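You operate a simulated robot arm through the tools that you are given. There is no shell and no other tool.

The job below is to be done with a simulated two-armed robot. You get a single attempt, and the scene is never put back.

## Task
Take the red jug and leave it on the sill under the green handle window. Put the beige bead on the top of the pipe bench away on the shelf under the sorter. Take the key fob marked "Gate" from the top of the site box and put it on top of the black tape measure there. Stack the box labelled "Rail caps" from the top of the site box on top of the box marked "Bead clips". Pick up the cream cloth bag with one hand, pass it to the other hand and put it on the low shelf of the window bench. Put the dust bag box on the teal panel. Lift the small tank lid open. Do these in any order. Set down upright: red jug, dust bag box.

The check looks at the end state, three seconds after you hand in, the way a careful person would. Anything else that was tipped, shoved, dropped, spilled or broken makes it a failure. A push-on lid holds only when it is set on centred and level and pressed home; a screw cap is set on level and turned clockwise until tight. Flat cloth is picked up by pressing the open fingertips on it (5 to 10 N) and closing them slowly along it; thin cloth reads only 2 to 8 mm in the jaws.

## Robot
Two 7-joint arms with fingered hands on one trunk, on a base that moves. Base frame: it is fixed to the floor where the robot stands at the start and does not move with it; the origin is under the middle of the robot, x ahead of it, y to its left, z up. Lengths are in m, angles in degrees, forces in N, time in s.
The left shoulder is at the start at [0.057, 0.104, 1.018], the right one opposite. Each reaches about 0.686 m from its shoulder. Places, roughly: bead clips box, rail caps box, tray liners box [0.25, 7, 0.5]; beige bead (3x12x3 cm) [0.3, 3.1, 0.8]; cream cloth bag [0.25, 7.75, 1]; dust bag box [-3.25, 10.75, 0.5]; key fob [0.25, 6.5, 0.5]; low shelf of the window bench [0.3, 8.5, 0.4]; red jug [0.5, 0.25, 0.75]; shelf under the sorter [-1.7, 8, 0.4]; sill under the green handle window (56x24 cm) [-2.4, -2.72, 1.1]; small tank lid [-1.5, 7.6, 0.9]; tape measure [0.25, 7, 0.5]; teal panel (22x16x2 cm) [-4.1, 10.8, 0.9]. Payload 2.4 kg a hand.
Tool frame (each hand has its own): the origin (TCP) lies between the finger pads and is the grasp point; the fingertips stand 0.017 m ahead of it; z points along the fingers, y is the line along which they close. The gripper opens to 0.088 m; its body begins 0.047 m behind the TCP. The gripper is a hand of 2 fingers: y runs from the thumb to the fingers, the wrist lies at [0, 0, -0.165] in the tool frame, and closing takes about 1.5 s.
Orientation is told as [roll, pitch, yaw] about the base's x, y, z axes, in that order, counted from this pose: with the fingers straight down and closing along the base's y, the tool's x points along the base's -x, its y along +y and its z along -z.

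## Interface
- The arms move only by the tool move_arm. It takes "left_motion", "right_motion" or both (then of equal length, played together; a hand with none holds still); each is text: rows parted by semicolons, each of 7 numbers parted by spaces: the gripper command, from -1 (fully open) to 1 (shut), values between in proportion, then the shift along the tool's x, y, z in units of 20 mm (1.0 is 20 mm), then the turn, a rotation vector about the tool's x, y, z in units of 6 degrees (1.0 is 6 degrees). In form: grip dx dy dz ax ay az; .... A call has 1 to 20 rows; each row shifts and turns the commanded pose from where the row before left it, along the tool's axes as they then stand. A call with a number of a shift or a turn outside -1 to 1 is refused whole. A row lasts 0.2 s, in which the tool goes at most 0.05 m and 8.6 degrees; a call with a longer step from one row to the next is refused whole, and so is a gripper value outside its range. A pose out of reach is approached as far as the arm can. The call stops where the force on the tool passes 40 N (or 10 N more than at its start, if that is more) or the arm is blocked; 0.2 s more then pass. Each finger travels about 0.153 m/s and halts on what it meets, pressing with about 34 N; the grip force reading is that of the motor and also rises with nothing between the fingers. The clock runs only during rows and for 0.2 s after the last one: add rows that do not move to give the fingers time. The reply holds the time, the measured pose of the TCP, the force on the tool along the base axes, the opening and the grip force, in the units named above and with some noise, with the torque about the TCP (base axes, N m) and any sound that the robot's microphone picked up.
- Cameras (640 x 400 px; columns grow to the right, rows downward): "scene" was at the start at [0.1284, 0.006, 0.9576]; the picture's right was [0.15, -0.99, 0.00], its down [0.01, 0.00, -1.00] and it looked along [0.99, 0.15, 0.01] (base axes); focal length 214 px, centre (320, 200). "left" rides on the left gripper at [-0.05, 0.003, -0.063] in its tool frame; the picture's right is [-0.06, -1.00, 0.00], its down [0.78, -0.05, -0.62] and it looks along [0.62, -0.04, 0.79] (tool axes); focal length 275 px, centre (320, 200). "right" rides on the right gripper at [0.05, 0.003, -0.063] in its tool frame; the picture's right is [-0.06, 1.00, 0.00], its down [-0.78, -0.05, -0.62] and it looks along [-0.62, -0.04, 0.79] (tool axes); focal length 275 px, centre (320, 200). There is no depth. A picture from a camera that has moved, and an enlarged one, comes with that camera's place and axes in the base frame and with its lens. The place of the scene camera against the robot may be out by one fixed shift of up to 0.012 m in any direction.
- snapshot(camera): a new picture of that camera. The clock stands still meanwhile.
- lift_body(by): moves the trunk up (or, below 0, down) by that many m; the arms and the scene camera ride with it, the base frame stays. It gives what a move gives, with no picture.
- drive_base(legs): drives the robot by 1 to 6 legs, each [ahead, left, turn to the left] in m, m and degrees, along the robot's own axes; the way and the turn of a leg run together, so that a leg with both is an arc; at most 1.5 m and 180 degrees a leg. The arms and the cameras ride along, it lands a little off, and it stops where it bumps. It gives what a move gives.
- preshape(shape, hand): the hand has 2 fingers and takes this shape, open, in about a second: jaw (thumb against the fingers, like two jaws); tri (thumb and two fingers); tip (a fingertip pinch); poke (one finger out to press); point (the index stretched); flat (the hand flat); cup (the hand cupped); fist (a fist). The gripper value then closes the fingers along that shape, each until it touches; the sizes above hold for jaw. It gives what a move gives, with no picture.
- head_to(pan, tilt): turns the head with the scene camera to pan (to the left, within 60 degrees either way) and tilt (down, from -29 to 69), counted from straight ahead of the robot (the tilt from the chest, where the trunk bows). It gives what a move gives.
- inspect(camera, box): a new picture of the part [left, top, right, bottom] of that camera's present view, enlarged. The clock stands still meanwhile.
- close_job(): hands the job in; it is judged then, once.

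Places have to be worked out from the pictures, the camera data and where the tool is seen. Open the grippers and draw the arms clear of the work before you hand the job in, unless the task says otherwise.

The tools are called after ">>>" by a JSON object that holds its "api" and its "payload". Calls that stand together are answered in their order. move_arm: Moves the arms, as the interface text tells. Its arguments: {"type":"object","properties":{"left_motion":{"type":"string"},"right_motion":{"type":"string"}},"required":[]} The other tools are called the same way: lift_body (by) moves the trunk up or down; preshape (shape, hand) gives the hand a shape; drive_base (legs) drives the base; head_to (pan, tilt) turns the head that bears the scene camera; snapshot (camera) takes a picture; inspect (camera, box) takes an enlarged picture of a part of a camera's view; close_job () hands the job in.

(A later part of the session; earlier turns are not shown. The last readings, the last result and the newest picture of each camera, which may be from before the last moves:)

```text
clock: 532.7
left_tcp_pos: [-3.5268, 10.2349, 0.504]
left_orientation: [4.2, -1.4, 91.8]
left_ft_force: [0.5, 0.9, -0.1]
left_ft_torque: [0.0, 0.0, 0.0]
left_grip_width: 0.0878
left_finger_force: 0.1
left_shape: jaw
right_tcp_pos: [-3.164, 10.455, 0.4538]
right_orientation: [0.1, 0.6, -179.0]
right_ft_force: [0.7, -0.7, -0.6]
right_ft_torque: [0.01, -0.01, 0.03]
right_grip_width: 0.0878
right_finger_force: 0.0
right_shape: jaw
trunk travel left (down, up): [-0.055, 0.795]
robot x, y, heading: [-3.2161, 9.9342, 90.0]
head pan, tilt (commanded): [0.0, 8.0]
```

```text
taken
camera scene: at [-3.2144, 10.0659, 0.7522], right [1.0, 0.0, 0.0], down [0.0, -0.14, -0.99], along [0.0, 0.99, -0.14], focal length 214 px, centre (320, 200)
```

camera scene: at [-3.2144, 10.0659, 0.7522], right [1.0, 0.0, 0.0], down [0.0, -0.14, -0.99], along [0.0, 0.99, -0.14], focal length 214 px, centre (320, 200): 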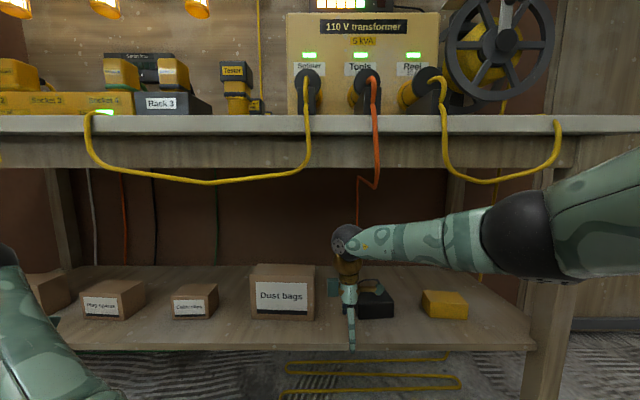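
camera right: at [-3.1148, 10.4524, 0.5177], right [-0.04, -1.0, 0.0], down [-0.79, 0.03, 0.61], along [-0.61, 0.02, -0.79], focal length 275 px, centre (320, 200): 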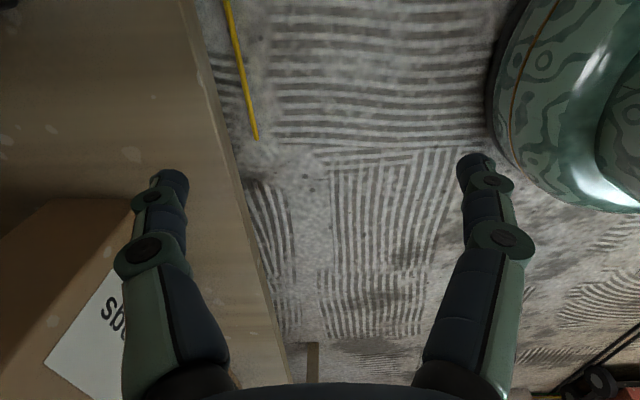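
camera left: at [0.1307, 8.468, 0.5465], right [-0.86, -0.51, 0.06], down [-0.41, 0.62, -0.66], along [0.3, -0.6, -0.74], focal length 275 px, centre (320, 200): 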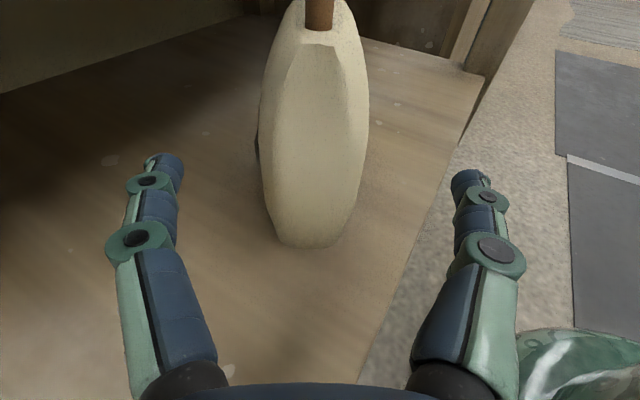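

I take precise zooms of the box, the elbow and the cables before going further in.

>>> {"api": "inspect", "payload": {"camera": "scene", "box": [230, 240, 390, 360]}}

>>> {"api": "inspect", "payload": {"camera": "scene", "box": [320, 100, 600, 290]}}

```text
3.33 times, centred on (310, 300) of scene
camera zoom: at [-3.2144, 10.0659, 0.7522], right [1.0, 0.0, 0.0], down [0.0, -0.14, -0.99], along [0.0, 0.99, -0.14], focal length 715 px, centre (353, -133)
```

zoom: 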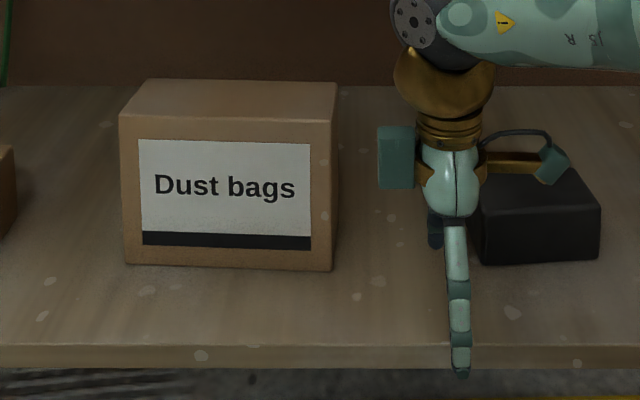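

```text
2.11 times, centred on (460, 195) of scene
camera zoom: at [-3.2144, 10.0659, 0.7522], right [1.0, 0.0, 0.0], down [0.0, -0.14, -0.99], along [0.0, 0.99, -0.14], focal length 452 px, centre (25, 210)
```

zoom: 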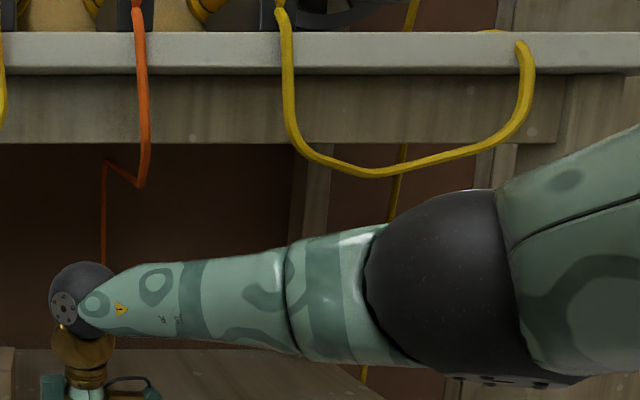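

I zoom the hand camera's view of the box for a better measure.

>>> {"api": "inspect", "payload": {"camera": "right", "box": [0, 180, 200, 400]}}

```text
1.82 times, centred on (100, 290) of right
camera zoom: at [-3.1148, 10.4524, 0.5177], right [-0.04, -1.0, 0.0], down [-0.79, 0.03, 0.61], along [-0.61, 0.02, -0.79], focal length 500 px, centre (720, 36)
```

zoom: 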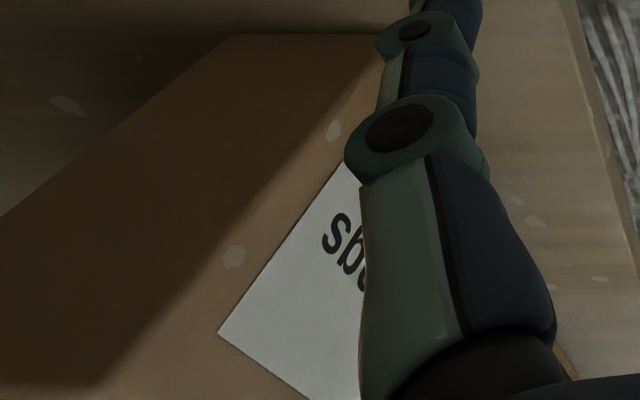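

The box is only ~6 cm deep (y 10.587–10.648), top z≈0.485, right side x≈−3.235. I lower the hand a little more for cable clearance and move in beside it.

>>> {"api": "move_arm", "payload": {"right_motion": "-1 0 0 0.6 0 0 0; -1 0 0 0.5 0 0 0"}}

>>> {"api": "drive_base", "payload": {"legs": [[0.08, 0.008, 0]]}}

>>> {"api": "inspect", "payload": {"camera": "scene", "box": [320, 100, 600, 290]}}

>>> {"api": "snapshot", "payload": {"camera": "right"}}

```text
clock: 533.3
left_tcp_pos: [-3.5265, 10.2363, 0.5036]
left_orientation: [4.2, -1.4, 91.9]
left_ft_force: [0.2, 0.1, 0.6]
left_ft_torque: [0.02, 0.0, 0.02]
left_grip_width: 0.0879
left_finger_force: 0.1
left_shape: jaw
right_tcp_pos: [-3.1629, 10.455, 0.4315]
right_orientation: [0.0, 0.4, -178.9]
right_ft_force: [-0.5, -0.1, 0.3]
right_ft_torque: [0.01, -0.01, 0.02]
right_grip_width: 0.088
right_finger_force: 0.1
right_shape: jaw
trunk travel left (down, up): [-0.055, 0.795]
robot x, y, heading: [-3.2165, 9.9364, 89.9]
head pan, tilt (commanded): [0.0, 8.0]
```

```text
clock: 534.4
left_tcp_pos: [-3.5339, 10.3189, 0.5041]
left_orientation: [4.3, -1.5, 91.8]
left_ft_force: [-0.4, -0.6, -0.9]
left_ft_torque: [0.01, -0.01, -0.01]
left_grip_width: 0.0879
left_finger_force: 0.0
left_shape: jaw
right_tcp_pos: [-3.1713, 10.5373, 0.4326]
right_orientation: [0.1, 0.5, -178.8]
right_ft_force: [0.6, -0.4, 0.3]
right_ft_torque: [0.01, -0.01, -0.02]
right_grip_width: 0.0881
right_finger_force: 0.1
right_shape: jaw
trunk travel left (down, up): [-0.055, 0.795]
robot x, y, heading: [-3.2272, 10.0195, 89.9]
head pan, tilt (commanded): [0.0, 8.0]
```

```text
2.11 times, centred on (460, 195) of scene
camera zoom: at [-3.2224, 10.1485, 0.7522], right [1.0, 0.0, 0.0], down [0.0, -0.14, -0.99], along [0.0, 0.99, -0.14], focal length 452 px, centre (25, 210)
```

zoom: 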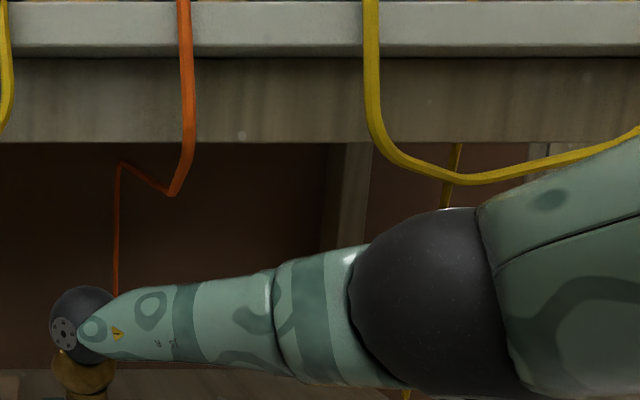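

```text
taken
camera right: at [-3.1218, 10.5343, 0.4955], right [-0.04, -1.0, 0.0], down [-0.79, 0.03, 0.61], along [-0.61, 0.02, -0.79], focal length 275 px, centre (320, 200)
```

right: 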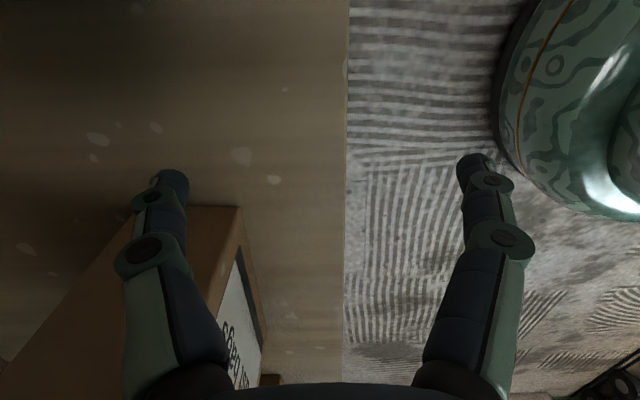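

The elbow would pass close under the cables. I back out a little and test whether the wrist can turn 15–20° further, so that I can stand turned right with the elbow further out.

>>> {"api": "drive_base", "payload": {"legs": [[-0.2, 0, 0]]}}

>>> {"api": "move_arm", "payload": {"right_motion": "-1 0 0 0 0 0 -0.9; -1 0 0 0 0 0 -0.9; -1 0 0 0 0 0 -0.9; -1 0 0 0 0 0 -0.9; -1 0 0 0 0 0 -0.9"}}

```text
clock: 536.0
left_tcp_pos: [-3.534, 10.1201, 0.5038]
left_orientation: [4.2, -1.5, 91.8]
left_ft_force: [-0.3, -0.1, 0.1]
left_ft_torque: [0.01, -0.03, -0.03]
left_grip_width: 0.0881
left_finger_force: 0.1
left_shape: jaw
right_tcp_pos: [-3.1712, 10.3397, 0.4317]
right_orientation: [0.1, 0.5, -178.8]
right_ft_force: [0.1, -0.4, 0.7]
right_ft_torque: [-0.01, -0.03, 0.0]
right_grip_width: 0.0878
right_finger_force: 0.1
right_shape: jaw
trunk travel left (down, up): [-0.055, 0.795]
robot x, y, heading: [-3.226, 9.8205, 90.1]
head pan, tilt (commanded): [0.0, 8.0]
```

```text
clock: 537.2
left_tcp_pos: [-3.5342, 10.1211, 0.5037]
left_orientation: [4.3, -1.5, 91.8]
left_ft_force: [0.1, 0.2, 0.3]
left_ft_torque: [0.01, 0.0, 0.0]
left_grip_width: 0.0877
left_finger_force: 0.1
left_shape: jaw
right_tcp_pos: [-3.1694, 10.3393, 0.4308]
right_orientation: [0.3, 0.4, -151.8]
right_ft_force: [0.1, -0.4, 0.6]
right_ft_torque: [-0.05, -0.01, 0.02]
right_grip_width: 0.0879
right_finger_force: 0.2
right_shape: jaw
trunk travel left (down, up): [-0.055, 0.795]
robot x, y, heading: [-3.2251, 9.8255, 89.8]
head pan, tilt (commanded): [0.0, 8.0]
```

No limit yet at 118°. I test a bit further.

>>> {"api": "move_arm", "payload": {"right_motion": "-1 0 0 0 0 0 -0.9; -1 0 0 0 0 0 -0.9; -1 0 0 0 0 0 -0.9; -1 0 0 0 0 0 -0.9"}}

>>> {"api": "snapshot", "payload": {"camera": "scene"}}

```text
clock: 538.2
left_tcp_pos: [-3.5345, 10.1192, 0.5043]
left_orientation: [4.2, -1.6, 91.8]
left_ft_force: [-0.6, 0.2, 0.8]
left_ft_torque: [-0.02, 0.03, 0.0]
left_grip_width: 0.0881
left_finger_force: 0.0
left_shape: jaw
right_tcp_pos: [-3.1705, 10.3395, 0.4332]
right_orientation: [0.5, 0.2, -130.2]
right_ft_force: [0.6, 0.0, 0.1]
right_ft_torque: [0.02, -0.01, -0.02]
right_grip_width: 0.0876
right_finger_force: 0.0
right_shape: jaw
trunk travel left (down, up): [-0.055, 0.795]
robot x, y, heading: [-3.2261, 9.8203, 90.0]
head pan, tilt (commanded): [0.0, 8.0]
```

```text
taken
camera scene: at [-3.2223, 9.9501, 0.7522], right [1.0, 0.0, 0.0], down [0.0, -0.14, -0.99], along [0.0, 0.99, -0.14], focal length 214 px, centre (320, 200)
```

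scene: 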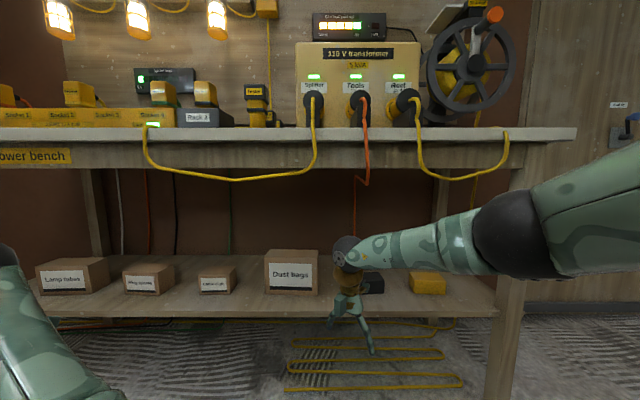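

The wrist has ample range. Rather than turning the base (the left arm would hit the bench), I place the right hand further to the right of my body with the wrist square again, which should bring the elbow outwards.

>>> {"api": "move_arm", "payload": {"right_motion": "-1 0 0 0 0 0 0.97; -1 0 0 0 0 0 0.97; -1 0 0 0 0 0 0.97; -1 0 0 0 0 0 0.97; -1 0 0 0 0 0 0.97; -1 0 0 0 0 0 0.97; -1 0 0 0 0 0 0.97; -1 0 0 0 0 0 0.97"}}

>>> {"api": "move_arm", "payload": {"right_motion": "-1 0.9 0.37 0 0 0 0; -1 0.9 0.37 0 0 0 0; -1 0.9 0.37 0 0 0 0; -1 0.9 0.37 0 0 0 0; -1 0.9 0.37 0 0 0 0; -1 0.9 0.37 0 0 0 0; -1 0.9 0.37 0 0 0 0; -1 0.9 0.37 0 0 0 0; -1 0.9 0.37 0 0 0 0; -1 0.9 0.37 0 0 0 0; -1 0.9 0.37 0 0 0 0; -1 0.9 0.37 0 0 0 0; -1 0.9 0.37 0 0 0 0"}}

>>> {"api": "snapshot", "payload": {"camera": "scene"}}

```text
clock: 540.0
left_tcp_pos: [-3.5348, 10.1197, 0.5026]
left_orientation: [4.2, -1.5, 91.7]
left_ft_force: [-0.2, 0.4, -0.1]
left_ft_torque: [0.02, 0.01, 0.0]
left_grip_width: 0.0878
left_finger_force: 0.0
left_shape: jaw
right_tcp_pos: [-3.1716, 10.3392, 0.4313]
right_orientation: [0.3, 0.5, -177.0]
right_ft_force: [-0.5, 0.3, 0.1]
right_ft_torque: [-0.01, 0.01, 0.0]
right_grip_width: 0.088
right_finger_force: 0.1
right_shape: jaw
trunk travel left (down, up): [-0.055, 0.795]
robot x, y, heading: [-3.2265, 9.8225, 89.9]
head pan, tilt (commanded): [0.0, 8.0]
```

```text
clock: 542.8
left_tcp_pos: [-3.5348, 10.1214, 0.5041]
left_orientation: [4.2, -1.5, 91.8]
left_ft_force: [-0.8, -0.4, 0.2]
left_ft_torque: [-0.02, 0.02, 0.02]
left_grip_width: 0.0879
left_finger_force: 0.1
left_shape: jaw
right_tcp_pos: [-2.9301, 10.2542, 0.4334]
right_orientation: [0.3, 0.4, -176.8]
right_ft_force: [-0.5, -0.2, 0.0]
right_ft_torque: [-0.02, -0.02, 0.01]
right_grip_width: 0.088
right_finger_force: 0.2
right_shape: jaw
trunk travel left (down, up): [-0.055, 0.795]
robot x, y, heading: [-3.2284, 9.8174, 90.1]
head pan, tilt (commanded): [0.0, 8.0]
```

```text
taken
camera scene: at [-3.2223, 9.9501, 0.7521], right [1.0, 0.0, 0.0], down [0.0, -0.14, -0.99], along [0.0, 0.99, -0.14], focal length 214 px, centre (320, 200)
```

scene: 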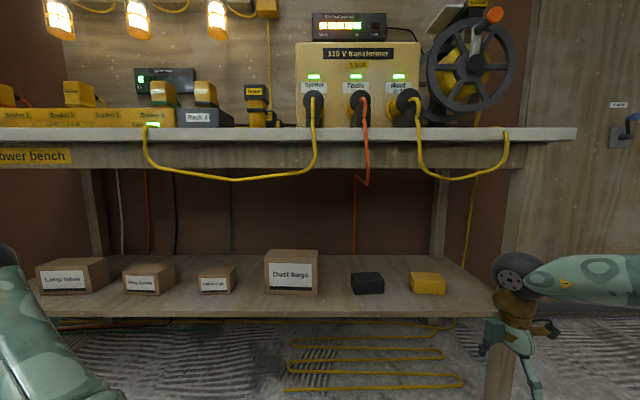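

I look right to see where the elbow is now.

>>> {"api": "head_to", "payload": {"pan": -35, "tilt": 10}}

>>> {"api": "snapshot", "payload": {"camera": "scene"}}

```text
clock: 543.8
left_tcp_pos: [-3.5349, 10.1213, 0.504]
left_orientation: [4.2, -1.5, 91.8]
left_ft_force: [0.0, -0.3, -0.7]
left_ft_torque: [-0.03, -0.02, -0.02]
left_grip_width: 0.088
left_finger_force: 0.1
left_shape: jaw
right_tcp_pos: [-2.9311, 10.2558, 0.4342]
right_orientation: [0.2, 0.4, -176.8]
right_ft_force: [0.5, -0.6, -0.3]
right_ft_torque: [-0.01, -0.03, 0.01]
right_grip_width: 0.088
right_finger_force: 0.1
right_shape: jaw
trunk travel left (down, up): [-0.055, 0.795]
robot x, y, heading: [-3.2229, 9.821, 89.9]
head pan, tilt (commanded): [-35.0, 10.0]
```

```text
taken
camera scene: at [-3.1944, 9.946, 0.7508], right [0.95, -0.3, 0.0], down [-0.05, -0.15, -0.99], along [0.3, 0.94, -0.15], focal length 214 px, centre (320, 200)
```

scene: 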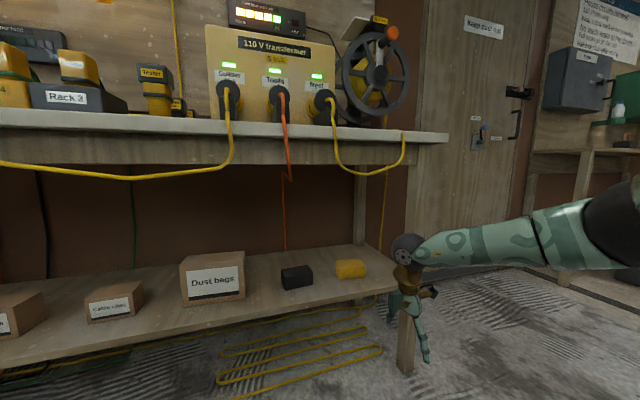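

The elbow rises too high that way. Before choosing another grasp I look at the destination: I raise the trunk and move left to see the teal panel.

>>> {"api": "move_arm", "payload": {"right_motion": "-1 -0.9 -0.3 -0.5 0 0 1; -1 -0.9 -0.3 -0.5 0 0 1; -1 -0.9 -0.3 -0.5 0 0 1; -1 -0.9 -0.3 -0.5 0 0 1; -1 -0.6 0 -0.5 0 0 1; -1 0 0 -0.5 0 0 1; -1 0 0 -0.5 0 0 1; -1 0 0 0 0 0 1; -1 0 0 0 0 0 1; -1 0 0 0 0 0 1; -1 0 0 0 0 0 1; -1 0 0 0 0 0 1; -1 0 0 0 0 0 1; -1 0 0 0 0 0 1; -1 0 0 0 0 0 1"}}

>>> {"api": "lift_body", "payload": {"by": 0.4}}

>>> {"api": "lift_body", "payload": {"by": 0.2}}

>>> {"api": "drive_base", "payload": {"legs": [[0, 0.6, 0]]}}

>>> {"api": "head_to", "payload": {"pan": 10, "tilt": 30}}

>>> {"api": "snapshot", "payload": {"camera": "scene"}}

```text
clock: 547.0
left_tcp_pos: [-3.5342, 10.1212, 0.5039]
left_orientation: [4.1, -1.5, 91.8]
left_ft_force: [0.2, 0.6, 0.9]
left_ft_torque: [0.02, 0.03, 0.0]
left_grip_width: 0.0879
left_finger_force: 0.1
left_shape: jaw
right_tcp_pos: [-3.0128, 10.2923, 0.503]
right_orientation: [-0.4, 0.2, 93.2]
right_ft_force: [-0.2, -0.2, -1.5]
right_ft_torque: [-0.04, 0.01, -0.03]
right_grip_width: 0.0879
right_finger_force: 0.0
right_shape: jaw
trunk travel left (down, up): [-0.055, 0.795]
robot x, y, heading: [-3.2279, 9.8192, 90.0]
head pan, tilt (commanded): [-35.0, 10.0]
```

```text
clock: 550.8
left_tcp_pos: [-3.5349, 10.1207, 0.9033]
left_orientation: [4.1, -1.5, 91.8]
left_ft_force: [0.3, 0.2, -0.2]
left_ft_torque: [-0.01, 0.01, 0.02]
left_grip_width: 0.088
left_finger_force: 0.0
left_shape: jaw
right_tcp_pos: [-3.0125, 10.2912, 0.9026]
right_orientation: [-0.6, 0.3, 93.2]
right_ft_force: [-0.5, 0.0, 0.0]
right_ft_torque: [-0.05, 0.02, 0.0]
right_grip_width: 0.0878
right_finger_force: 0.2
right_shape: jaw
trunk travel left (down, up): [-0.455, 0.395]
robot x, y, heading: [-3.2221, 9.8208, 89.9]
head pan, tilt (commanded): [-35.0, 10.0]
```

```text
clock: 553.0
left_tcp_pos: [-3.5343, 10.1204, 1.1033]
left_orientation: [4.2, -1.5, 91.8]
left_ft_force: [-1.1, 0.9, 0.5]
left_ft_torque: [0.01, 0.03, 0.03]
left_grip_width: 0.088
left_finger_force: 0.0
left_shape: jaw
right_tcp_pos: [-3.0123, 10.2914, 1.1024]
right_orientation: [-0.4, 0.2, 93.2]
right_ft_force: [-0.1, -0.8, 1.1]
right_ft_torque: [0.0, 0.03, 0.01]
right_grip_width: 0.088
right_finger_force: 0.1
right_shape: jaw
trunk travel left (down, up): [-0.655, 0.195]
robot x, y, heading: [-3.2268, 9.8199, 90.0]
head pan, tilt (commanded): [-35.0, 10.0]
```

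```text
clock: 556.4
left_tcp_pos: [-4.1297, 10.1215, 1.1028]
left_orientation: [4.2, -1.5, 91.8]
left_ft_force: [0.5, -0.2, -0.5]
left_ft_torque: [0.0, 0.0, 0.0]
left_grip_width: 0.0881
left_finger_force: 0.0
left_shape: jaw
right_tcp_pos: [-3.6093, 10.2908, 1.1031]
right_orientation: [-0.5, 0.1, 93.1]
right_ft_force: [-0.6, 0.2, 0.5]
right_ft_torque: [0.02, -0.01, 0.01]
right_grip_width: 0.088
right_finger_force: 0.0
right_shape: jaw
trunk travel left (down, up): [-0.655, 0.195]
robot x, y, heading: [-3.8211, 9.8205, 90.2]
head pan, tilt (commanded): [-35.0, 10.0]
```

```text
clock: 557.5
left_tcp_pos: [-4.1314, 10.1202, 1.1042]
left_orientation: [4.3, -1.5, 91.8]
left_ft_force: [0.0, 0.0, -0.4]
left_ft_torque: [0.0, -0.01, 0.0]
left_grip_width: 0.0882
left_finger_force: 0.1
left_shape: jaw
right_tcp_pos: [-3.6081, 10.2902, 1.1036]
right_orientation: [-0.5, 0.1, 93.1]
right_ft_force: [-0.2, 0.2, 0.4]
right_ft_torque: [-0.02, -0.04, 0.01]
right_grip_width: 0.0878
right_finger_force: 0.0
right_shape: jaw
trunk travel left (down, up): [-0.655, 0.195]
robot x, y, heading: [-3.8243, 9.8209, 90.2]
head pan, tilt (commanded): [10.0, 30.0]
```

```text
taken
camera scene: at [-3.8244, 9.9303, 1.3192], right [1.0, 0.06, 0.0], down [0.03, -0.46, -0.89], along [-0.05, 0.89, -0.46], focal length 214 px, centre (320, 200)
```

scene: 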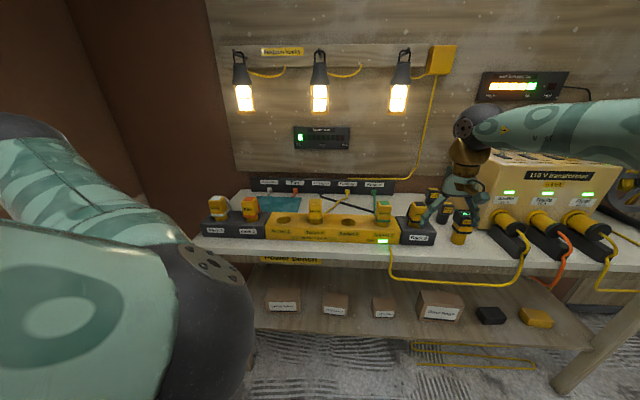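

The teal panel lies on the bench behind the yellow socket rack. I zoom in.

>>> {"api": "inspect", "payload": {"camera": "scene", "box": [190, 165, 420, 260]}}

>>> {"api": "inspect", "payload": {"camera": "scene", "box": [200, 10, 460, 190]}}

```text
2.78 times, centred on (305, 212) of scene
camera zoom: at [-3.8244, 9.9303, 1.3192], right [1.0, 0.06, 0.0], down [0.03, -0.46, -0.89], along [-0.05, 0.89, -0.46], focal length 597 px, centre (362, 165)
```

zoom: 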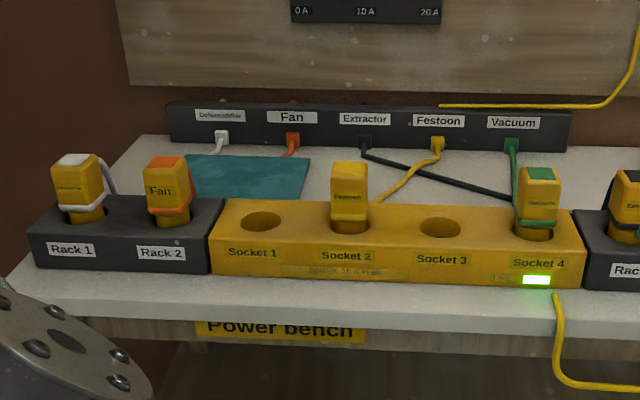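

```text
2.22 times, centred on (330, 100) of scene
camera zoom: at [-3.8244, 9.9303, 1.3192], right [1.0, 0.06, 0.0], down [0.03, -0.46, -0.89], along [-0.05, 0.89, -0.46], focal length 477 px, centre (298, 422)
```

zoom: 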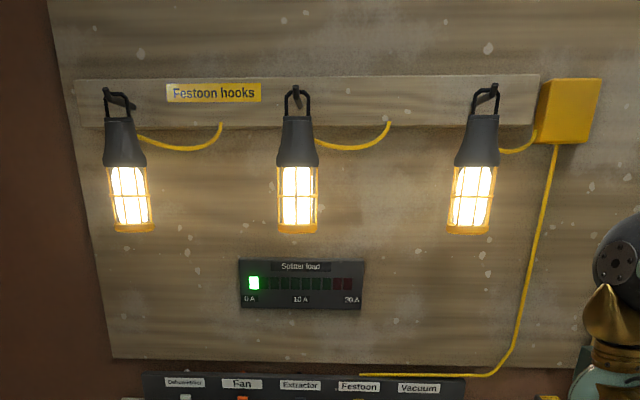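

The panel spans about x −4.19…−3.97, y 10.71–10.87 on the bench top behind the racks: it can only be reached from above with one hand. So I go back for a one-hand grasp; I'll hold the right hand more to my left so that the upper arm passes between the hanging cables. First I move back and rearrange the arm.

>>> {"api": "drive_base", "payload": {"legs": [[0, -0.656, -0.2]]}}

>>> {"api": "move_arm", "payload": {"left_motion": "-1 0 0.3 -0.5 0 0 0; -1 0 0.3 -0.5 0 0 0; -1 0 0.3 -0.5 0 0 0; -1 0 0.3 -0.5 0 0 0; -1 0 0.3 -0.5 0 0 0; -1 0 0.3 -0.5 0 0 0; -1 0 0.3 -0.5 0 0 0; -1 0 0.3 -0.5 0 0 0; -1 0 0.3 -0.5 0 0 0; -1 0 0.3 -0.5 0 0 0; -1 0 0 0 0 0 0; -1 0 0 0 0 0 0; -1 0 0 0 0 0 0; -1 0 0 0 0 0 0; -1 0 0 0 0 0 0; -1 0 0 0 0 0 0; -1 0 0 0 0 0 0; -1 0 0 0 0 0 0; -1 0 0 0 0 0 0", "right_motion": "-1 0 0 0 0 0 -1; -1 0 0 0 0 0 -1; -1 0 0 0 0 0 -1; -1 0 0 0 0 0 -1; -1 0 0 0 0 0 -1; -1 0 0 0 0 0 -1; -1 0 0 0 0 0 -1; -1 0 0 0 0 0 -1; -1 0 0 0 0 0 -1; -1 0 0 0 0 0 -1; -1 0 0 0 0 0 -1; -1 0 0 0 0 0 -1; -1 0 0 0 0 0 -1; -1 0 0 0 0 0 -1; -1 0 0 0 0 0 -1; -1 0 0 0 0 0 0; -1 0 0 0 0 0 0; -1 0 0 0 0 0 0; -1 0 0 0 0 0 0"}}

>>> {"api": "lift_body", "payload": {"by": -0.3}}

```text
clock: 561.2
left_tcp_pos: [-3.4638, 10.1202, 1.1042]
left_orientation: [4.4, -1.5, 92.2]
left_ft_force: [0.3, -0.2, -0.8]
left_ft_torque: [-0.01, 0.0, -0.02]
left_grip_width: 0.0877
left_finger_force: 0.0
left_shape: jaw
right_tcp_pos: [-2.9411, 10.2949, 1.1024]
right_orientation: [-0.3, 0.1, 93.5]
right_ft_force: [-0.3, 0.2, 0.0]
right_ft_torque: [-0.01, -0.01, -0.02]
right_grip_width: 0.0879
right_finger_force: 0.0
right_shape: jaw
trunk travel left (down, up): [-0.655, 0.195]
robot x, y, heading: [-3.1524, 9.8247, 90.0]
head pan, tilt (commanded): [10.0, 30.0]
```

```text
clock: 565.2
left_tcp_pos: [-3.5142, 10.1157, 1.2079]
left_orientation: [4.3, -1.4, 92.3]
left_ft_force: [0.4, 0.6, -0.2]
left_ft_torque: [0.01, 0.01, 0.01]
left_grip_width: 0.0874
left_finger_force: 0.0
left_shape: jaw
right_tcp_pos: [-2.9427, 10.2947, 1.104]
right_orientation: [0.1, 0.4, -176.5]
right_ft_force: [-0.6, 0.2, -0.4]
right_ft_torque: [-0.03, 0.0, -0.02]
right_grip_width: 0.0879
right_finger_force: 0.1
right_shape: jaw
trunk travel left (down, up): [-0.655, 0.195]
robot x, y, heading: [-3.1549, 9.8222, 90.5]
head pan, tilt (commanded): [10.0, 30.0]
```

```text
clock: 568.2
left_tcp_pos: [-3.5165, 10.1157, 0.9082]
left_orientation: [4.4, -1.6, 92.2]
left_ft_force: [-0.3, 0.1, -0.3]
left_ft_torque: [0.03, -0.03, -0.02]
left_grip_width: 0.0877
left_finger_force: 0.0
left_shape: jaw
right_tcp_pos: [-2.9413, 10.2953, 0.8036]
right_orientation: [0.1, 0.5, -176.4]
right_ft_force: [0.1, 0.4, 0.2]
right_ft_torque: [0.0, 0.05, 0.0]
right_grip_width: 0.0877
right_finger_force: 0.0
right_shape: jaw
trunk travel left (down, up): [-0.355, 0.495]
robot x, y, heading: [-3.1518, 9.8233, 90.6]
head pan, tilt (commanded): [10.0, 30.0]
```

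I move the right hand across to my left side (y_r≈+0.15) with the wrist square, then lower.

>>> {"api": "move_arm", "payload": {"right_motion": "-1 -0.947 0.13 0 0 0 0; -1 -0.947 0.13 0 0 0 0; -1 -0.947 0.13 0 0 0 0; -1 -0.947 0.13 0 0 0 0; -1 -0.947 0.13 0 0 0 0; -1 -0.947 0.13 0 0 0 0; -1 -0.947 0.13 0 0 0 0; -1 -0.947 0.13 0 0 0 0; -1 -0.947 0.13 0 0 0 0; -1 -0.947 0.13 0 0 0 0; -1 -0.947 0.13 0 0 0 0; -1 -0.947 0.13 0 0 0 0; -1 -0.947 0.13 0 0 0 0; -1 -0.947 0.13 0 0 0 0; -1 -0.947 0.13 0 0 0 0; -1 -0.947 0.13 0 0 0 0; -1 -0.947 0.13 0 0 0 0; -1 -0.947 0.13 0 0 0 0; -1 -0.947 0.13 0 0 0 0"}}

>>> {"api": "lift_body", "payload": {"by": -0.3}}

>>> {"api": "move_arm", "payload": {"right_motion": "-1 0 0 0.9 0 0 0; -1 0 0 0.9 0 0 0; -1 0 0 0.9 0 0 0; -1 0 0 0 0 0 0"}}

>>> {"api": "head_to", "payload": {"pan": -15, "tilt": 12}}

>>> {"api": "snapshot", "payload": {"camera": "scene"}}

```text
clock: 572.2
left_tcp_pos: [-3.5169, 10.1159, 0.9087]
left_orientation: [4.2, -1.5, 92.2]
left_ft_force: [-0.4, 0.0, -0.4]
left_ft_torque: [0.02, 0.01, -0.03]
left_grip_width: 0.0875
left_finger_force: 0.0
left_shape: jaw
right_tcp_pos: [-3.2979, 10.2234, 0.7981]
right_orientation: [0.3, 0.6, -176.5]
right_ft_force: [0.1, -0.4, 0.0]
right_ft_torque: [0.0, -0.01, -0.03]
right_grip_width: 0.088
right_finger_force: 0.0
right_shape: jaw
trunk travel left (down, up): [-0.355, 0.495]
robot x, y, heading: [-3.1515, 9.8192, 90.3]
head pan, tilt (commanded): [10.0, 30.0]
```

```text
clock: 575.2
left_tcp_pos: [-3.514, 10.116, 0.6055]
left_orientation: [4.0, -1.1, 91.9]
left_ft_force: [0.1, -1.4, 0.3]
left_ft_torque: [0.01, 0.0, 0.0]
left_grip_width: 0.0879
left_finger_force: 0.0
left_shape: jaw
right_tcp_pos: [-3.2937, 10.2328, 0.5008]
right_orientation: [-0.2, 0.7, -178.0]
right_ft_force: [-0.2, 0.8, 0.9]
right_ft_torque: [-0.01, 0.03, -0.01]
right_grip_width: 0.0877
right_finger_force: 0.1
right_shape: jaw
trunk travel left (down, up): [-0.055, 0.795]
robot x, y, heading: [-3.1535, 9.8226, 90.3]
head pan, tilt (commanded): [10.0, 30.0]
```

```text
clock: 576.2
left_tcp_pos: [-3.5157, 10.1157, 0.6082]
left_orientation: [4.3, -1.7, 92.3]
left_ft_force: [-0.5, 0.4, -0.1]
left_ft_torque: [0.02, 0.01, 0.02]
left_grip_width: 0.0879
left_finger_force: 0.0
left_shape: jaw
right_tcp_pos: [-3.2973, 10.2225, 0.4469]
right_orientation: [0.3, 0.4, -176.3]
right_ft_force: [-0.3, 0.3, 0.4]
right_ft_torque: [-0.02, 0.0, -0.02]
right_grip_width: 0.0881
right_finger_force: 0.0
right_shape: jaw
trunk travel left (down, up): [-0.055, 0.795]
robot x, y, heading: [-3.1511, 9.8229, 90.3]
head pan, tilt (commanded): [10.0, 30.0]
```

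```text
clock: 577.1
left_tcp_pos: [-3.5164, 10.1145, 0.6083]
left_orientation: [4.3, -1.5, 92.2]
left_ft_force: [-0.5, 0.5, -0.3]
left_ft_torque: [-0.01, 0.01, 0.0]
left_grip_width: 0.0879
left_finger_force: 0.0
left_shape: jaw
right_tcp_pos: [-3.2967, 10.2228, 0.4464]
right_orientation: [0.1, 0.4, -176.6]
right_ft_force: [0.7, 0.2, -0.3]
right_ft_torque: [0.0, 0.01, 0.0]
right_grip_width: 0.0881
right_finger_force: 0.1
right_shape: jaw
trunk travel left (down, up): [-0.055, 0.795]
robot x, y, heading: [-3.1546, 9.8221, 90.3]
head pan, tilt (commanded): [-15.0, 12.0]
```

```text
taken
camera scene: at [-3.1259, 9.9498, 0.7456], right [0.97, -0.25, 0.0], down [-0.05, -0.2, -0.98], along [0.25, 0.95, -0.21], focal length 214 px, centre (320, 200)
```

scene: 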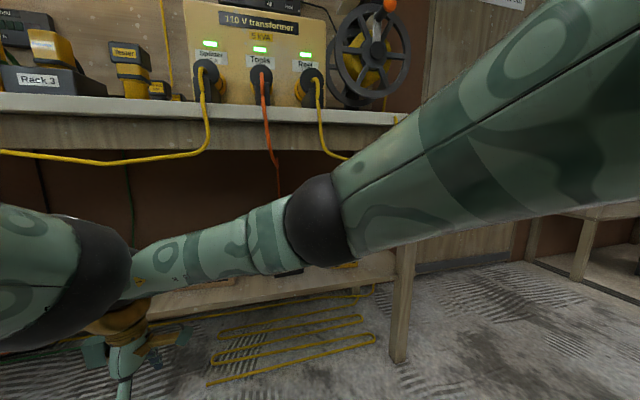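

That makes the upper arm too steep. The straight-ahead pose is better; I'll first pinch the box near its right end and slide it a few centimetres forward and right on the shelf, then re-grip at its middle with more room. I restore the arm pose.

>>> {"api": "move_arm", "payload": {"right_motion": "-1 0.97 -0.59 0 0 0 0.1; -1 0.97 -0.59 0 0 0 0.1; -1 0.97 -0.59 0 0 0 0.1; -1 0.97 -0.59 0 0 0 0.1; -1 0.97 -0.59 0 0 0 0.1; -1 0.97 -0.59 0 0 0 0; -1 0.97 -0.59 0 0 0 0; -1 0.97 -0.59 0 0 0 0; -1 0.97 -0.59 0 0 0 0; -1 0.97 -0.59 0 0 0 0; -1 0 0 0.9 0 0 0; -1 0 0 0.9 0 0 0; -1 0 0 0.3 0 0 0"}}

>>> {"api": "drive_base", "payload": {"legs": [[0, 0.07, -0.3]]}}

>>> {"api": "head_to", "payload": {"pan": -5, "tilt": 10}}

>>> {"api": "snapshot", "payload": {"camera": "scene"}}

```text
clock: 579.9
left_tcp_pos: [-3.5176, 10.1159, 0.6083]
left_orientation: [4.3, -1.5, 92.2]
left_ft_force: [-0.4, -0.5, -0.2]
left_ft_torque: [0.0, -0.01, -0.01]
left_grip_width: 0.0879
left_finger_force: 0.1
left_shape: jaw
right_tcp_pos: [-3.106, 10.3456, 0.4062]
right_orientation: [0.1, 0.4, -179.4]
right_ft_force: [-0.2, 0.2, 0.2]
right_ft_torque: [-0.02, 0.03, -0.01]
right_grip_width: 0.0879
right_finger_force: 0.0
right_shape: jaw
trunk travel left (down, up): [-0.055, 0.795]
robot x, y, heading: [-3.1544, 9.8204, 90.5]
head pan, tilt (commanded): [-15.0, 12.0]
```

```text
clock: 580.9
left_tcp_pos: [-3.5876, 10.1152, 0.6077]
left_orientation: [4.3, -1.5, 92.0]
left_ft_force: [-0.1, 0.4, -0.3]
left_ft_torque: [-0.01, 0.0, -0.05]
left_grip_width: 0.0878
left_finger_force: 0.1
left_shape: jaw
right_tcp_pos: [-3.1754, 10.3443, 0.4061]
right_orientation: [0.1, 0.4, -179.8]
right_ft_force: [-0.4, -0.3, -0.5]
right_ft_torque: [-0.01, -0.01, 0.02]
right_grip_width: 0.0879
right_finger_force: 0.0
right_shape: jaw
trunk travel left (down, up): [-0.055, 0.795]
robot x, y, heading: [-3.2278, 9.8234, 90.2]
head pan, tilt (commanded): [-15.0, 12.0]
```

```text
clock: 581.6
left_tcp_pos: [-3.5869, 10.1179, 0.6082]
left_orientation: [4.3, -1.4, 91.9]
left_ft_force: [-0.2, 0.4, 0.6]
left_ft_torque: [-0.02, -0.05, 0.01]
left_grip_width: 0.088
left_finger_force: 0.0
left_shape: jaw
right_tcp_pos: [-3.1746, 10.3447, 0.4059]
right_orientation: [0.1, 0.5, -179.8]
right_ft_force: [-0.9, 0.8, -0.1]
right_ft_torque: [-0.02, -0.02, -0.03]
right_grip_width: 0.0881
right_finger_force: 0.0
right_shape: jaw
trunk travel left (down, up): [-0.055, 0.795]
robot x, y, heading: [-3.2244, 9.8196, 90.2]
head pan, tilt (commanded): [-5.0, 10.0]
```

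```text
taken
camera scene: at [-3.2133, 9.9519, 0.7489], right [1.0, -0.09, 0.0], down [-0.01, -0.17, -0.98], along [0.08, 0.98, -0.17], focal length 214 px, centre (320, 200)
```

scene: 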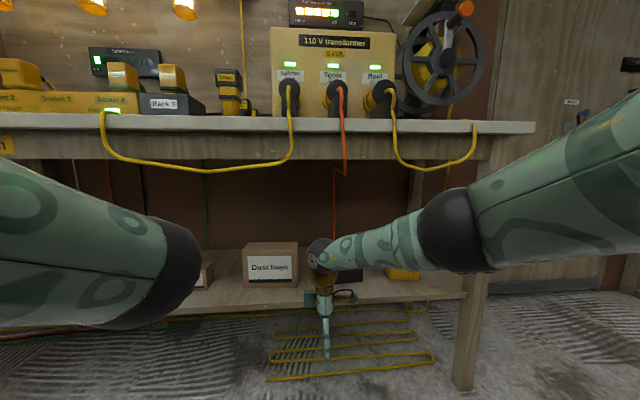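

The right hand is low (z≈0.406) and lined up with the gap right of the box. I drive in.

>>> {"api": "drive_base", "payload": {"legs": [[0.18, 0, 0]]}}

>>> {"api": "drive_base", "payload": {"legs": [[0.093, 0, 0]]}}

>>> {"api": "snapshot", "payload": {"camera": "right"}}

>>> {"api": "snapshot", "payload": {"camera": "scene"}}

```text
clock: 583.1
left_tcp_pos: [-3.5877, 10.2939, 0.608]
left_orientation: [4.4, -1.5, 92.1]
left_ft_force: [-0.3, 0.4, 0.6]
left_ft_torque: [-0.01, 0.01, 0.0]
left_grip_width: 0.0878
left_finger_force: 0.1
left_shape: jaw
right_tcp_pos: [-3.1765, 10.5217, 0.4058]
right_orientation: [0.1, 0.6, -179.5]
right_ft_force: [1.2, -0.1, -0.7]
right_ft_torque: [-0.03, 0.01, -0.04]
right_grip_width: 0.0878
right_finger_force: 0.2
right_shape: jaw
trunk travel left (down, up): [-0.055, 0.795]
robot x, y, heading: [-3.2238, 9.9966, 90.3]
head pan, tilt (commanded): [-5.0, 10.0]
```

```text
clock: 584.2
left_tcp_pos: [-3.5887, 10.3902, 0.609]
left_orientation: [4.2, -1.5, 92.1]
left_ft_force: [0.1, 0.7, -1.4]
left_ft_torque: [-0.01, -0.01, 0.01]
left_grip_width: 0.0879
left_finger_force: 0.2
left_shape: jaw
right_tcp_pos: [-3.1762, 10.6181, 0.4067]
right_orientation: [0.1, 0.4, -179.7]
right_ft_force: [0.1, 0.0, -0.3]
right_ft_torque: [-0.01, -0.01, -0.03]
right_grip_width: 0.088
right_finger_force: 0.1
right_shape: jaw
trunk travel left (down, up): [-0.055, 0.795]
robot x, y, heading: [-3.2287, 10.0949, 90.1]
head pan, tilt (commanded): [-5.0, 10.0]
```

```text
taken
camera right: at [-3.1283, 10.6137, 0.4702], right [-0.06, -1.0, 0.0], down [-0.79, 0.04, 0.61], along [-0.61, 0.03, -0.79], focal length 275 px, centre (320, 200)
```

right: 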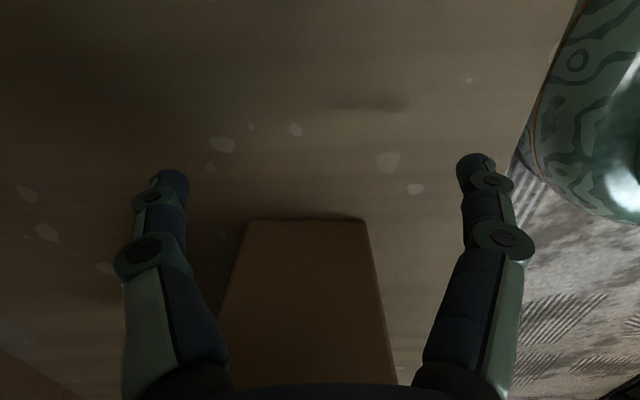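

```text
taken
camera scene: at [-3.2145, 10.2255, 0.7489], right [1.0, -0.08, 0.0], down [-0.01, -0.17, -0.98], along [0.08, 0.98, -0.17], focal length 214 px, centre (320, 200)
```

scene: 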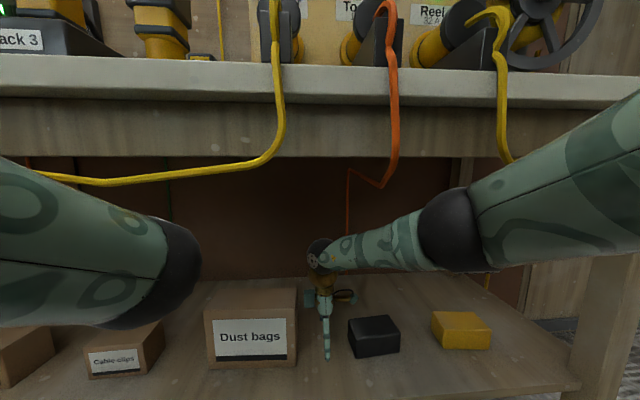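

The jaws straddle the line of the box: its right face is at x≈−3.227, centre y≈10.625. To drag it I tilt the hand 30° so the fingertips can reach its right end low down while the palm stays clear.

>>> {"api": "move_arm", "payload": {"right_motion": "-1 0 0 0 0 -0.95 0; -1 0 0 0 0 -0.95 0; -1 0 0 0 0 -0.95 0; -1 0 0 0 0 -0.95 0; -1 0 0 0 0 -0.95 0"}}

>>> {"api": "snapshot", "payload": {"camera": "right"}}

>>> {"api": "snapshot", "payload": {"camera": "scene"}}

```text
clock: 585.4
left_tcp_pos: [-3.5888, 10.3902, 0.608]
left_orientation: [4.3, -1.5, 92.1]
left_ft_force: [-0.2, -0.6, 0.6]
left_ft_torque: [0.03, 0.0, -0.01]
left_grip_width: 0.088
left_finger_force: 0.2
left_shape: jaw
right_tcp_pos: [-3.1771, 10.6192, 0.4065]
right_orientation: [0.1, -28.1, -179.8]
right_ft_force: [-0.5, -0.8, -0.7]
right_ft_torque: [0.02, -0.03, -0.03]
right_grip_width: 0.0877
right_finger_force: 0.1
right_shape: jaw
trunk travel left (down, up): [-0.055, 0.795]
robot x, y, heading: [-3.2265, 10.096, 90.3]
head pan, tilt (commanded): [-5.0, 10.0]
```

```text
taken
camera right: at [-3.1041, 10.6139, 0.4391], right [-0.05, -1.0, 0.03], down [-0.4, 0.05, 0.92], along [-0.92, 0.03, -0.4], focal length 275 px, centre (320, 200)
```

right: 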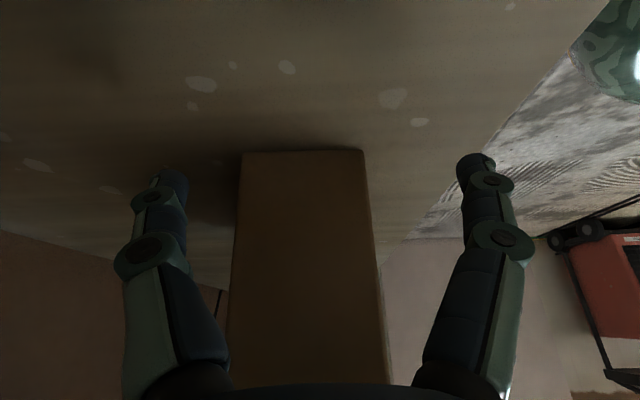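

```text
taken
camera scene: at [-3.2145, 10.2255, 0.7489], right [1.0, -0.08, 0.0], down [-0.01, -0.17, -0.98], along [0.08, 0.98, -0.17], focal length 214 px, centre (320, 200)
```

scene: 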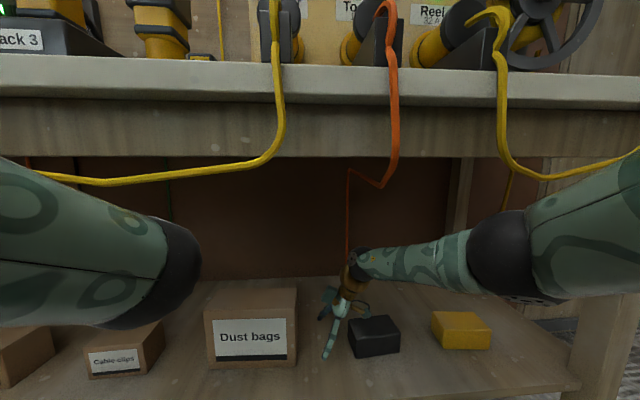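

With the hand tilted 28° the elbow drops well below the cables, so I can grip the box at its middle directly by working leftwards while rising step by step. First I go left to the box's right end.

>>> {"api": "drive_base", "payload": {"legs": [[0.006, 0.053, 0]]}}

>>> {"api": "snapshot", "payload": {"camera": "right"}}

>>> {"api": "snapshot", "payload": {"camera": "scene"}}

```text
clock: 586.4
left_tcp_pos: [-3.6386, 10.3981, 0.6088]
left_orientation: [4.4, -1.6, 91.9]
left_ft_force: [-0.4, 0.3, -0.5]
left_ft_torque: [0.0, 0.02, 0.02]
left_grip_width: 0.0878
left_finger_force: 0.1
left_shape: jaw
right_tcp_pos: [-3.2271, 10.6235, 0.408]
right_orientation: [0.1, -28.0, -179.9]
right_ft_force: [0.2, -0.1, 0.4]
right_ft_torque: [-0.02, 0.01, -0.03]
right_grip_width: 0.0878
right_finger_force: 0.1
right_shape: jaw
trunk travel left (down, up): [-0.055, 0.795]
robot x, y, heading: [-3.2819, 10.0981, 90.2]
head pan, tilt (commanded): [-5.0, 10.0]
```

```text
taken
camera right: at [-3.1542, 10.6195, 0.4391], right [-0.05, -1.0, 0.03], down [-0.4, 0.05, 0.91], along [-0.91, 0.03, -0.4], focal length 275 px, centre (320, 200)
```

right: 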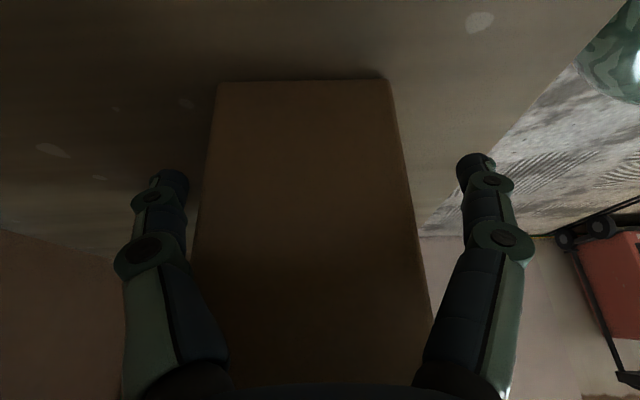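

```text
taken
camera scene: at [-3.2655, 10.2314, 0.7489], right [1.0, -0.09, 0.0], down [-0.01, -0.17, -0.98], along [0.08, 0.98, -0.17], focal length 214 px, centre (320, 200)
```

scene: 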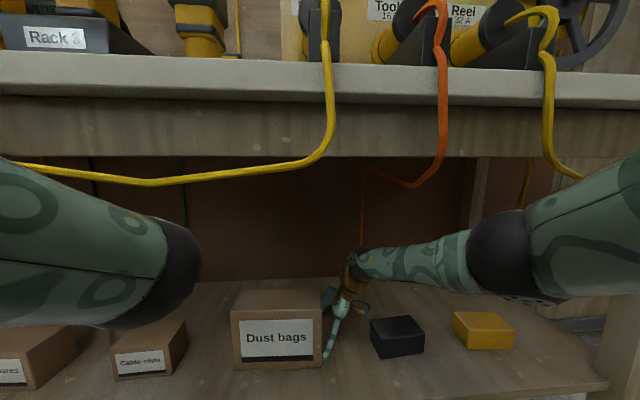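

The box's right end sits between the fingers. I rise to z≈0.44 and move left 3.5 cm, then check.

>>> {"api": "move_arm", "payload": {"right_motion": "-1 -0.375 -0.15 -0.706 0 0 0; -1 -0.375 0 -0.706 0 0 0; -1 -0.773 0 0.41 0 0 0; -1 -0.773 0 0.41 0 0 0; -1 0 0 0 0 0 0"}}

>>> {"api": "snapshot", "payload": {"camera": "right"}}

>>> {"api": "snapshot", "payload": {"camera": "scene"}}

```text
clock: 587.6
left_tcp_pos: [-3.6397, 10.3971, 0.6088]
left_orientation: [4.3, -1.6, 91.8]
left_ft_force: [0.8, -0.2, 0.9]
left_ft_torque: [0.01, -0.02, -0.03]
left_grip_width: 0.0881
left_finger_force: 0.1
left_shape: jaw
right_tcp_pos: [-3.2599, 10.6265, 0.4397]
right_orientation: [0.1, -28.0, -179.9]
right_ft_force: [1.0, 0.2, -0.3]
right_ft_torque: [0.02, -0.01, -0.05]
right_grip_width: 0.088
right_finger_force: 0.0
right_shape: jaw
trunk travel left (down, up): [-0.055, 0.795]
robot x, y, heading: [-3.2763, 10.1017, 90.0]
head pan, tilt (commanded): [-5.0, 10.0]
```

```text
taken
camera right: at [-3.187, 10.6223, 0.4719], right [-0.05, -1.0, 0.03], down [-0.4, 0.05, 0.91], along [-0.91, 0.03, -0.4], focal length 275 px, centre (320, 200)
```

right: 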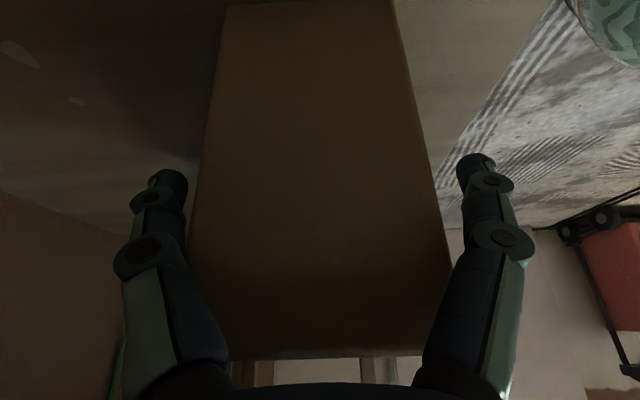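

```text
taken
camera scene: at [-3.2655, 10.2315, 0.7489], right [1.0, -0.09, 0.0], down [-0.01, -0.17, -0.98], along [0.08, 0.98, -0.17], focal length 214 px, centre (320, 200)
```

scene: 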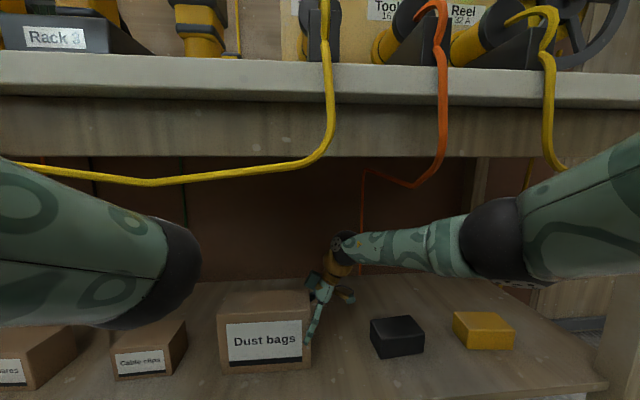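

The hand nudged the box about a centimetre left (no harm). I rise 2.5 cm first so the finger roots clear its top, then continue left.

>>> {"api": "move_arm", "payload": {"right_motion": "-1 0.3 0 -0.16 0 0 0; -1 -0.293 0 -0.552 0 0 0; -1 -0.293 0 -0.552 0 0 0; -1 0 0 0 0 0 0"}}

>>> {"api": "snapshot", "payload": {"camera": "right"}}

>>> {"api": "snapshot", "payload": {"camera": "scene"}}

```text
clock: 588.6
left_tcp_pos: [-3.6386, 10.3974, 0.609]
left_orientation: [4.3, -1.5, 92.0]
left_ft_force: [-0.1, -0.1, -0.2]
left_ft_torque: [0.0, 0.0, 0.02]
left_grip_width: 0.0879
left_finger_force: 0.1
left_shape: jaw
right_tcp_pos: [-3.2544, 10.6271, 0.4639]
right_orientation: [0.2, -28.0, -179.9]
right_ft_force: [-0.1, -0.4, 0.4]
right_ft_torque: [0.0, 0.04, 0.02]
right_grip_width: 0.0879
right_finger_force: 0.0
right_shape: jaw
trunk travel left (down, up): [-0.055, 0.795]
robot x, y, heading: [-3.2761, 10.1006, 90.1]
head pan, tilt (commanded): [-5.0, 10.0]
```

```text
taken
camera right: at [-3.1811, 10.6227, 0.4968], right [-0.05, -1.0, 0.03], down [-0.4, 0.05, 0.91], along [-0.91, 0.03, -0.4], focal length 275 px, centre (320, 200)
```

right: 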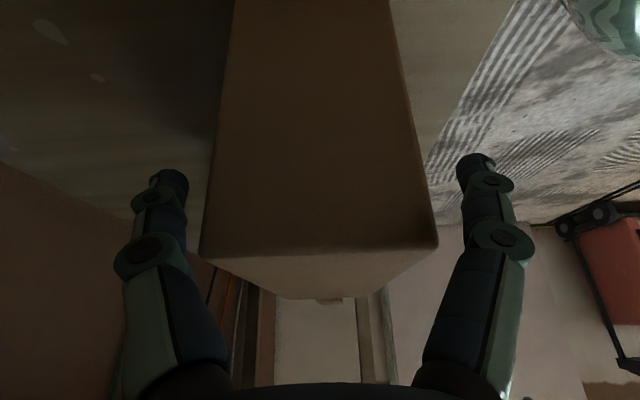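

```text
taken
camera scene: at [-3.2655, 10.2314, 0.7489], right [1.0, -0.09, 0.0], down [-0.01, -0.17, -0.98], along [0.08, 0.98, -0.17], focal length 214 px, centre (320, 200)
```

scene: 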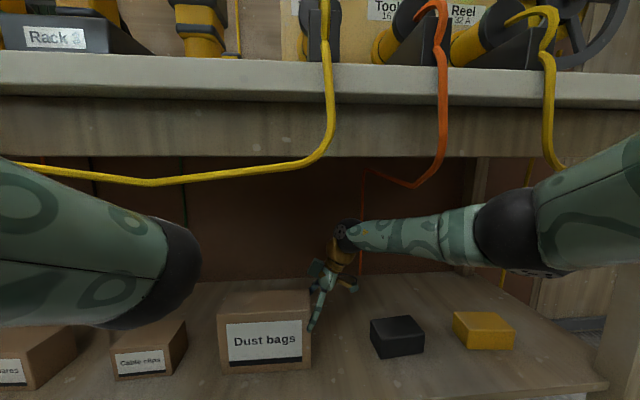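

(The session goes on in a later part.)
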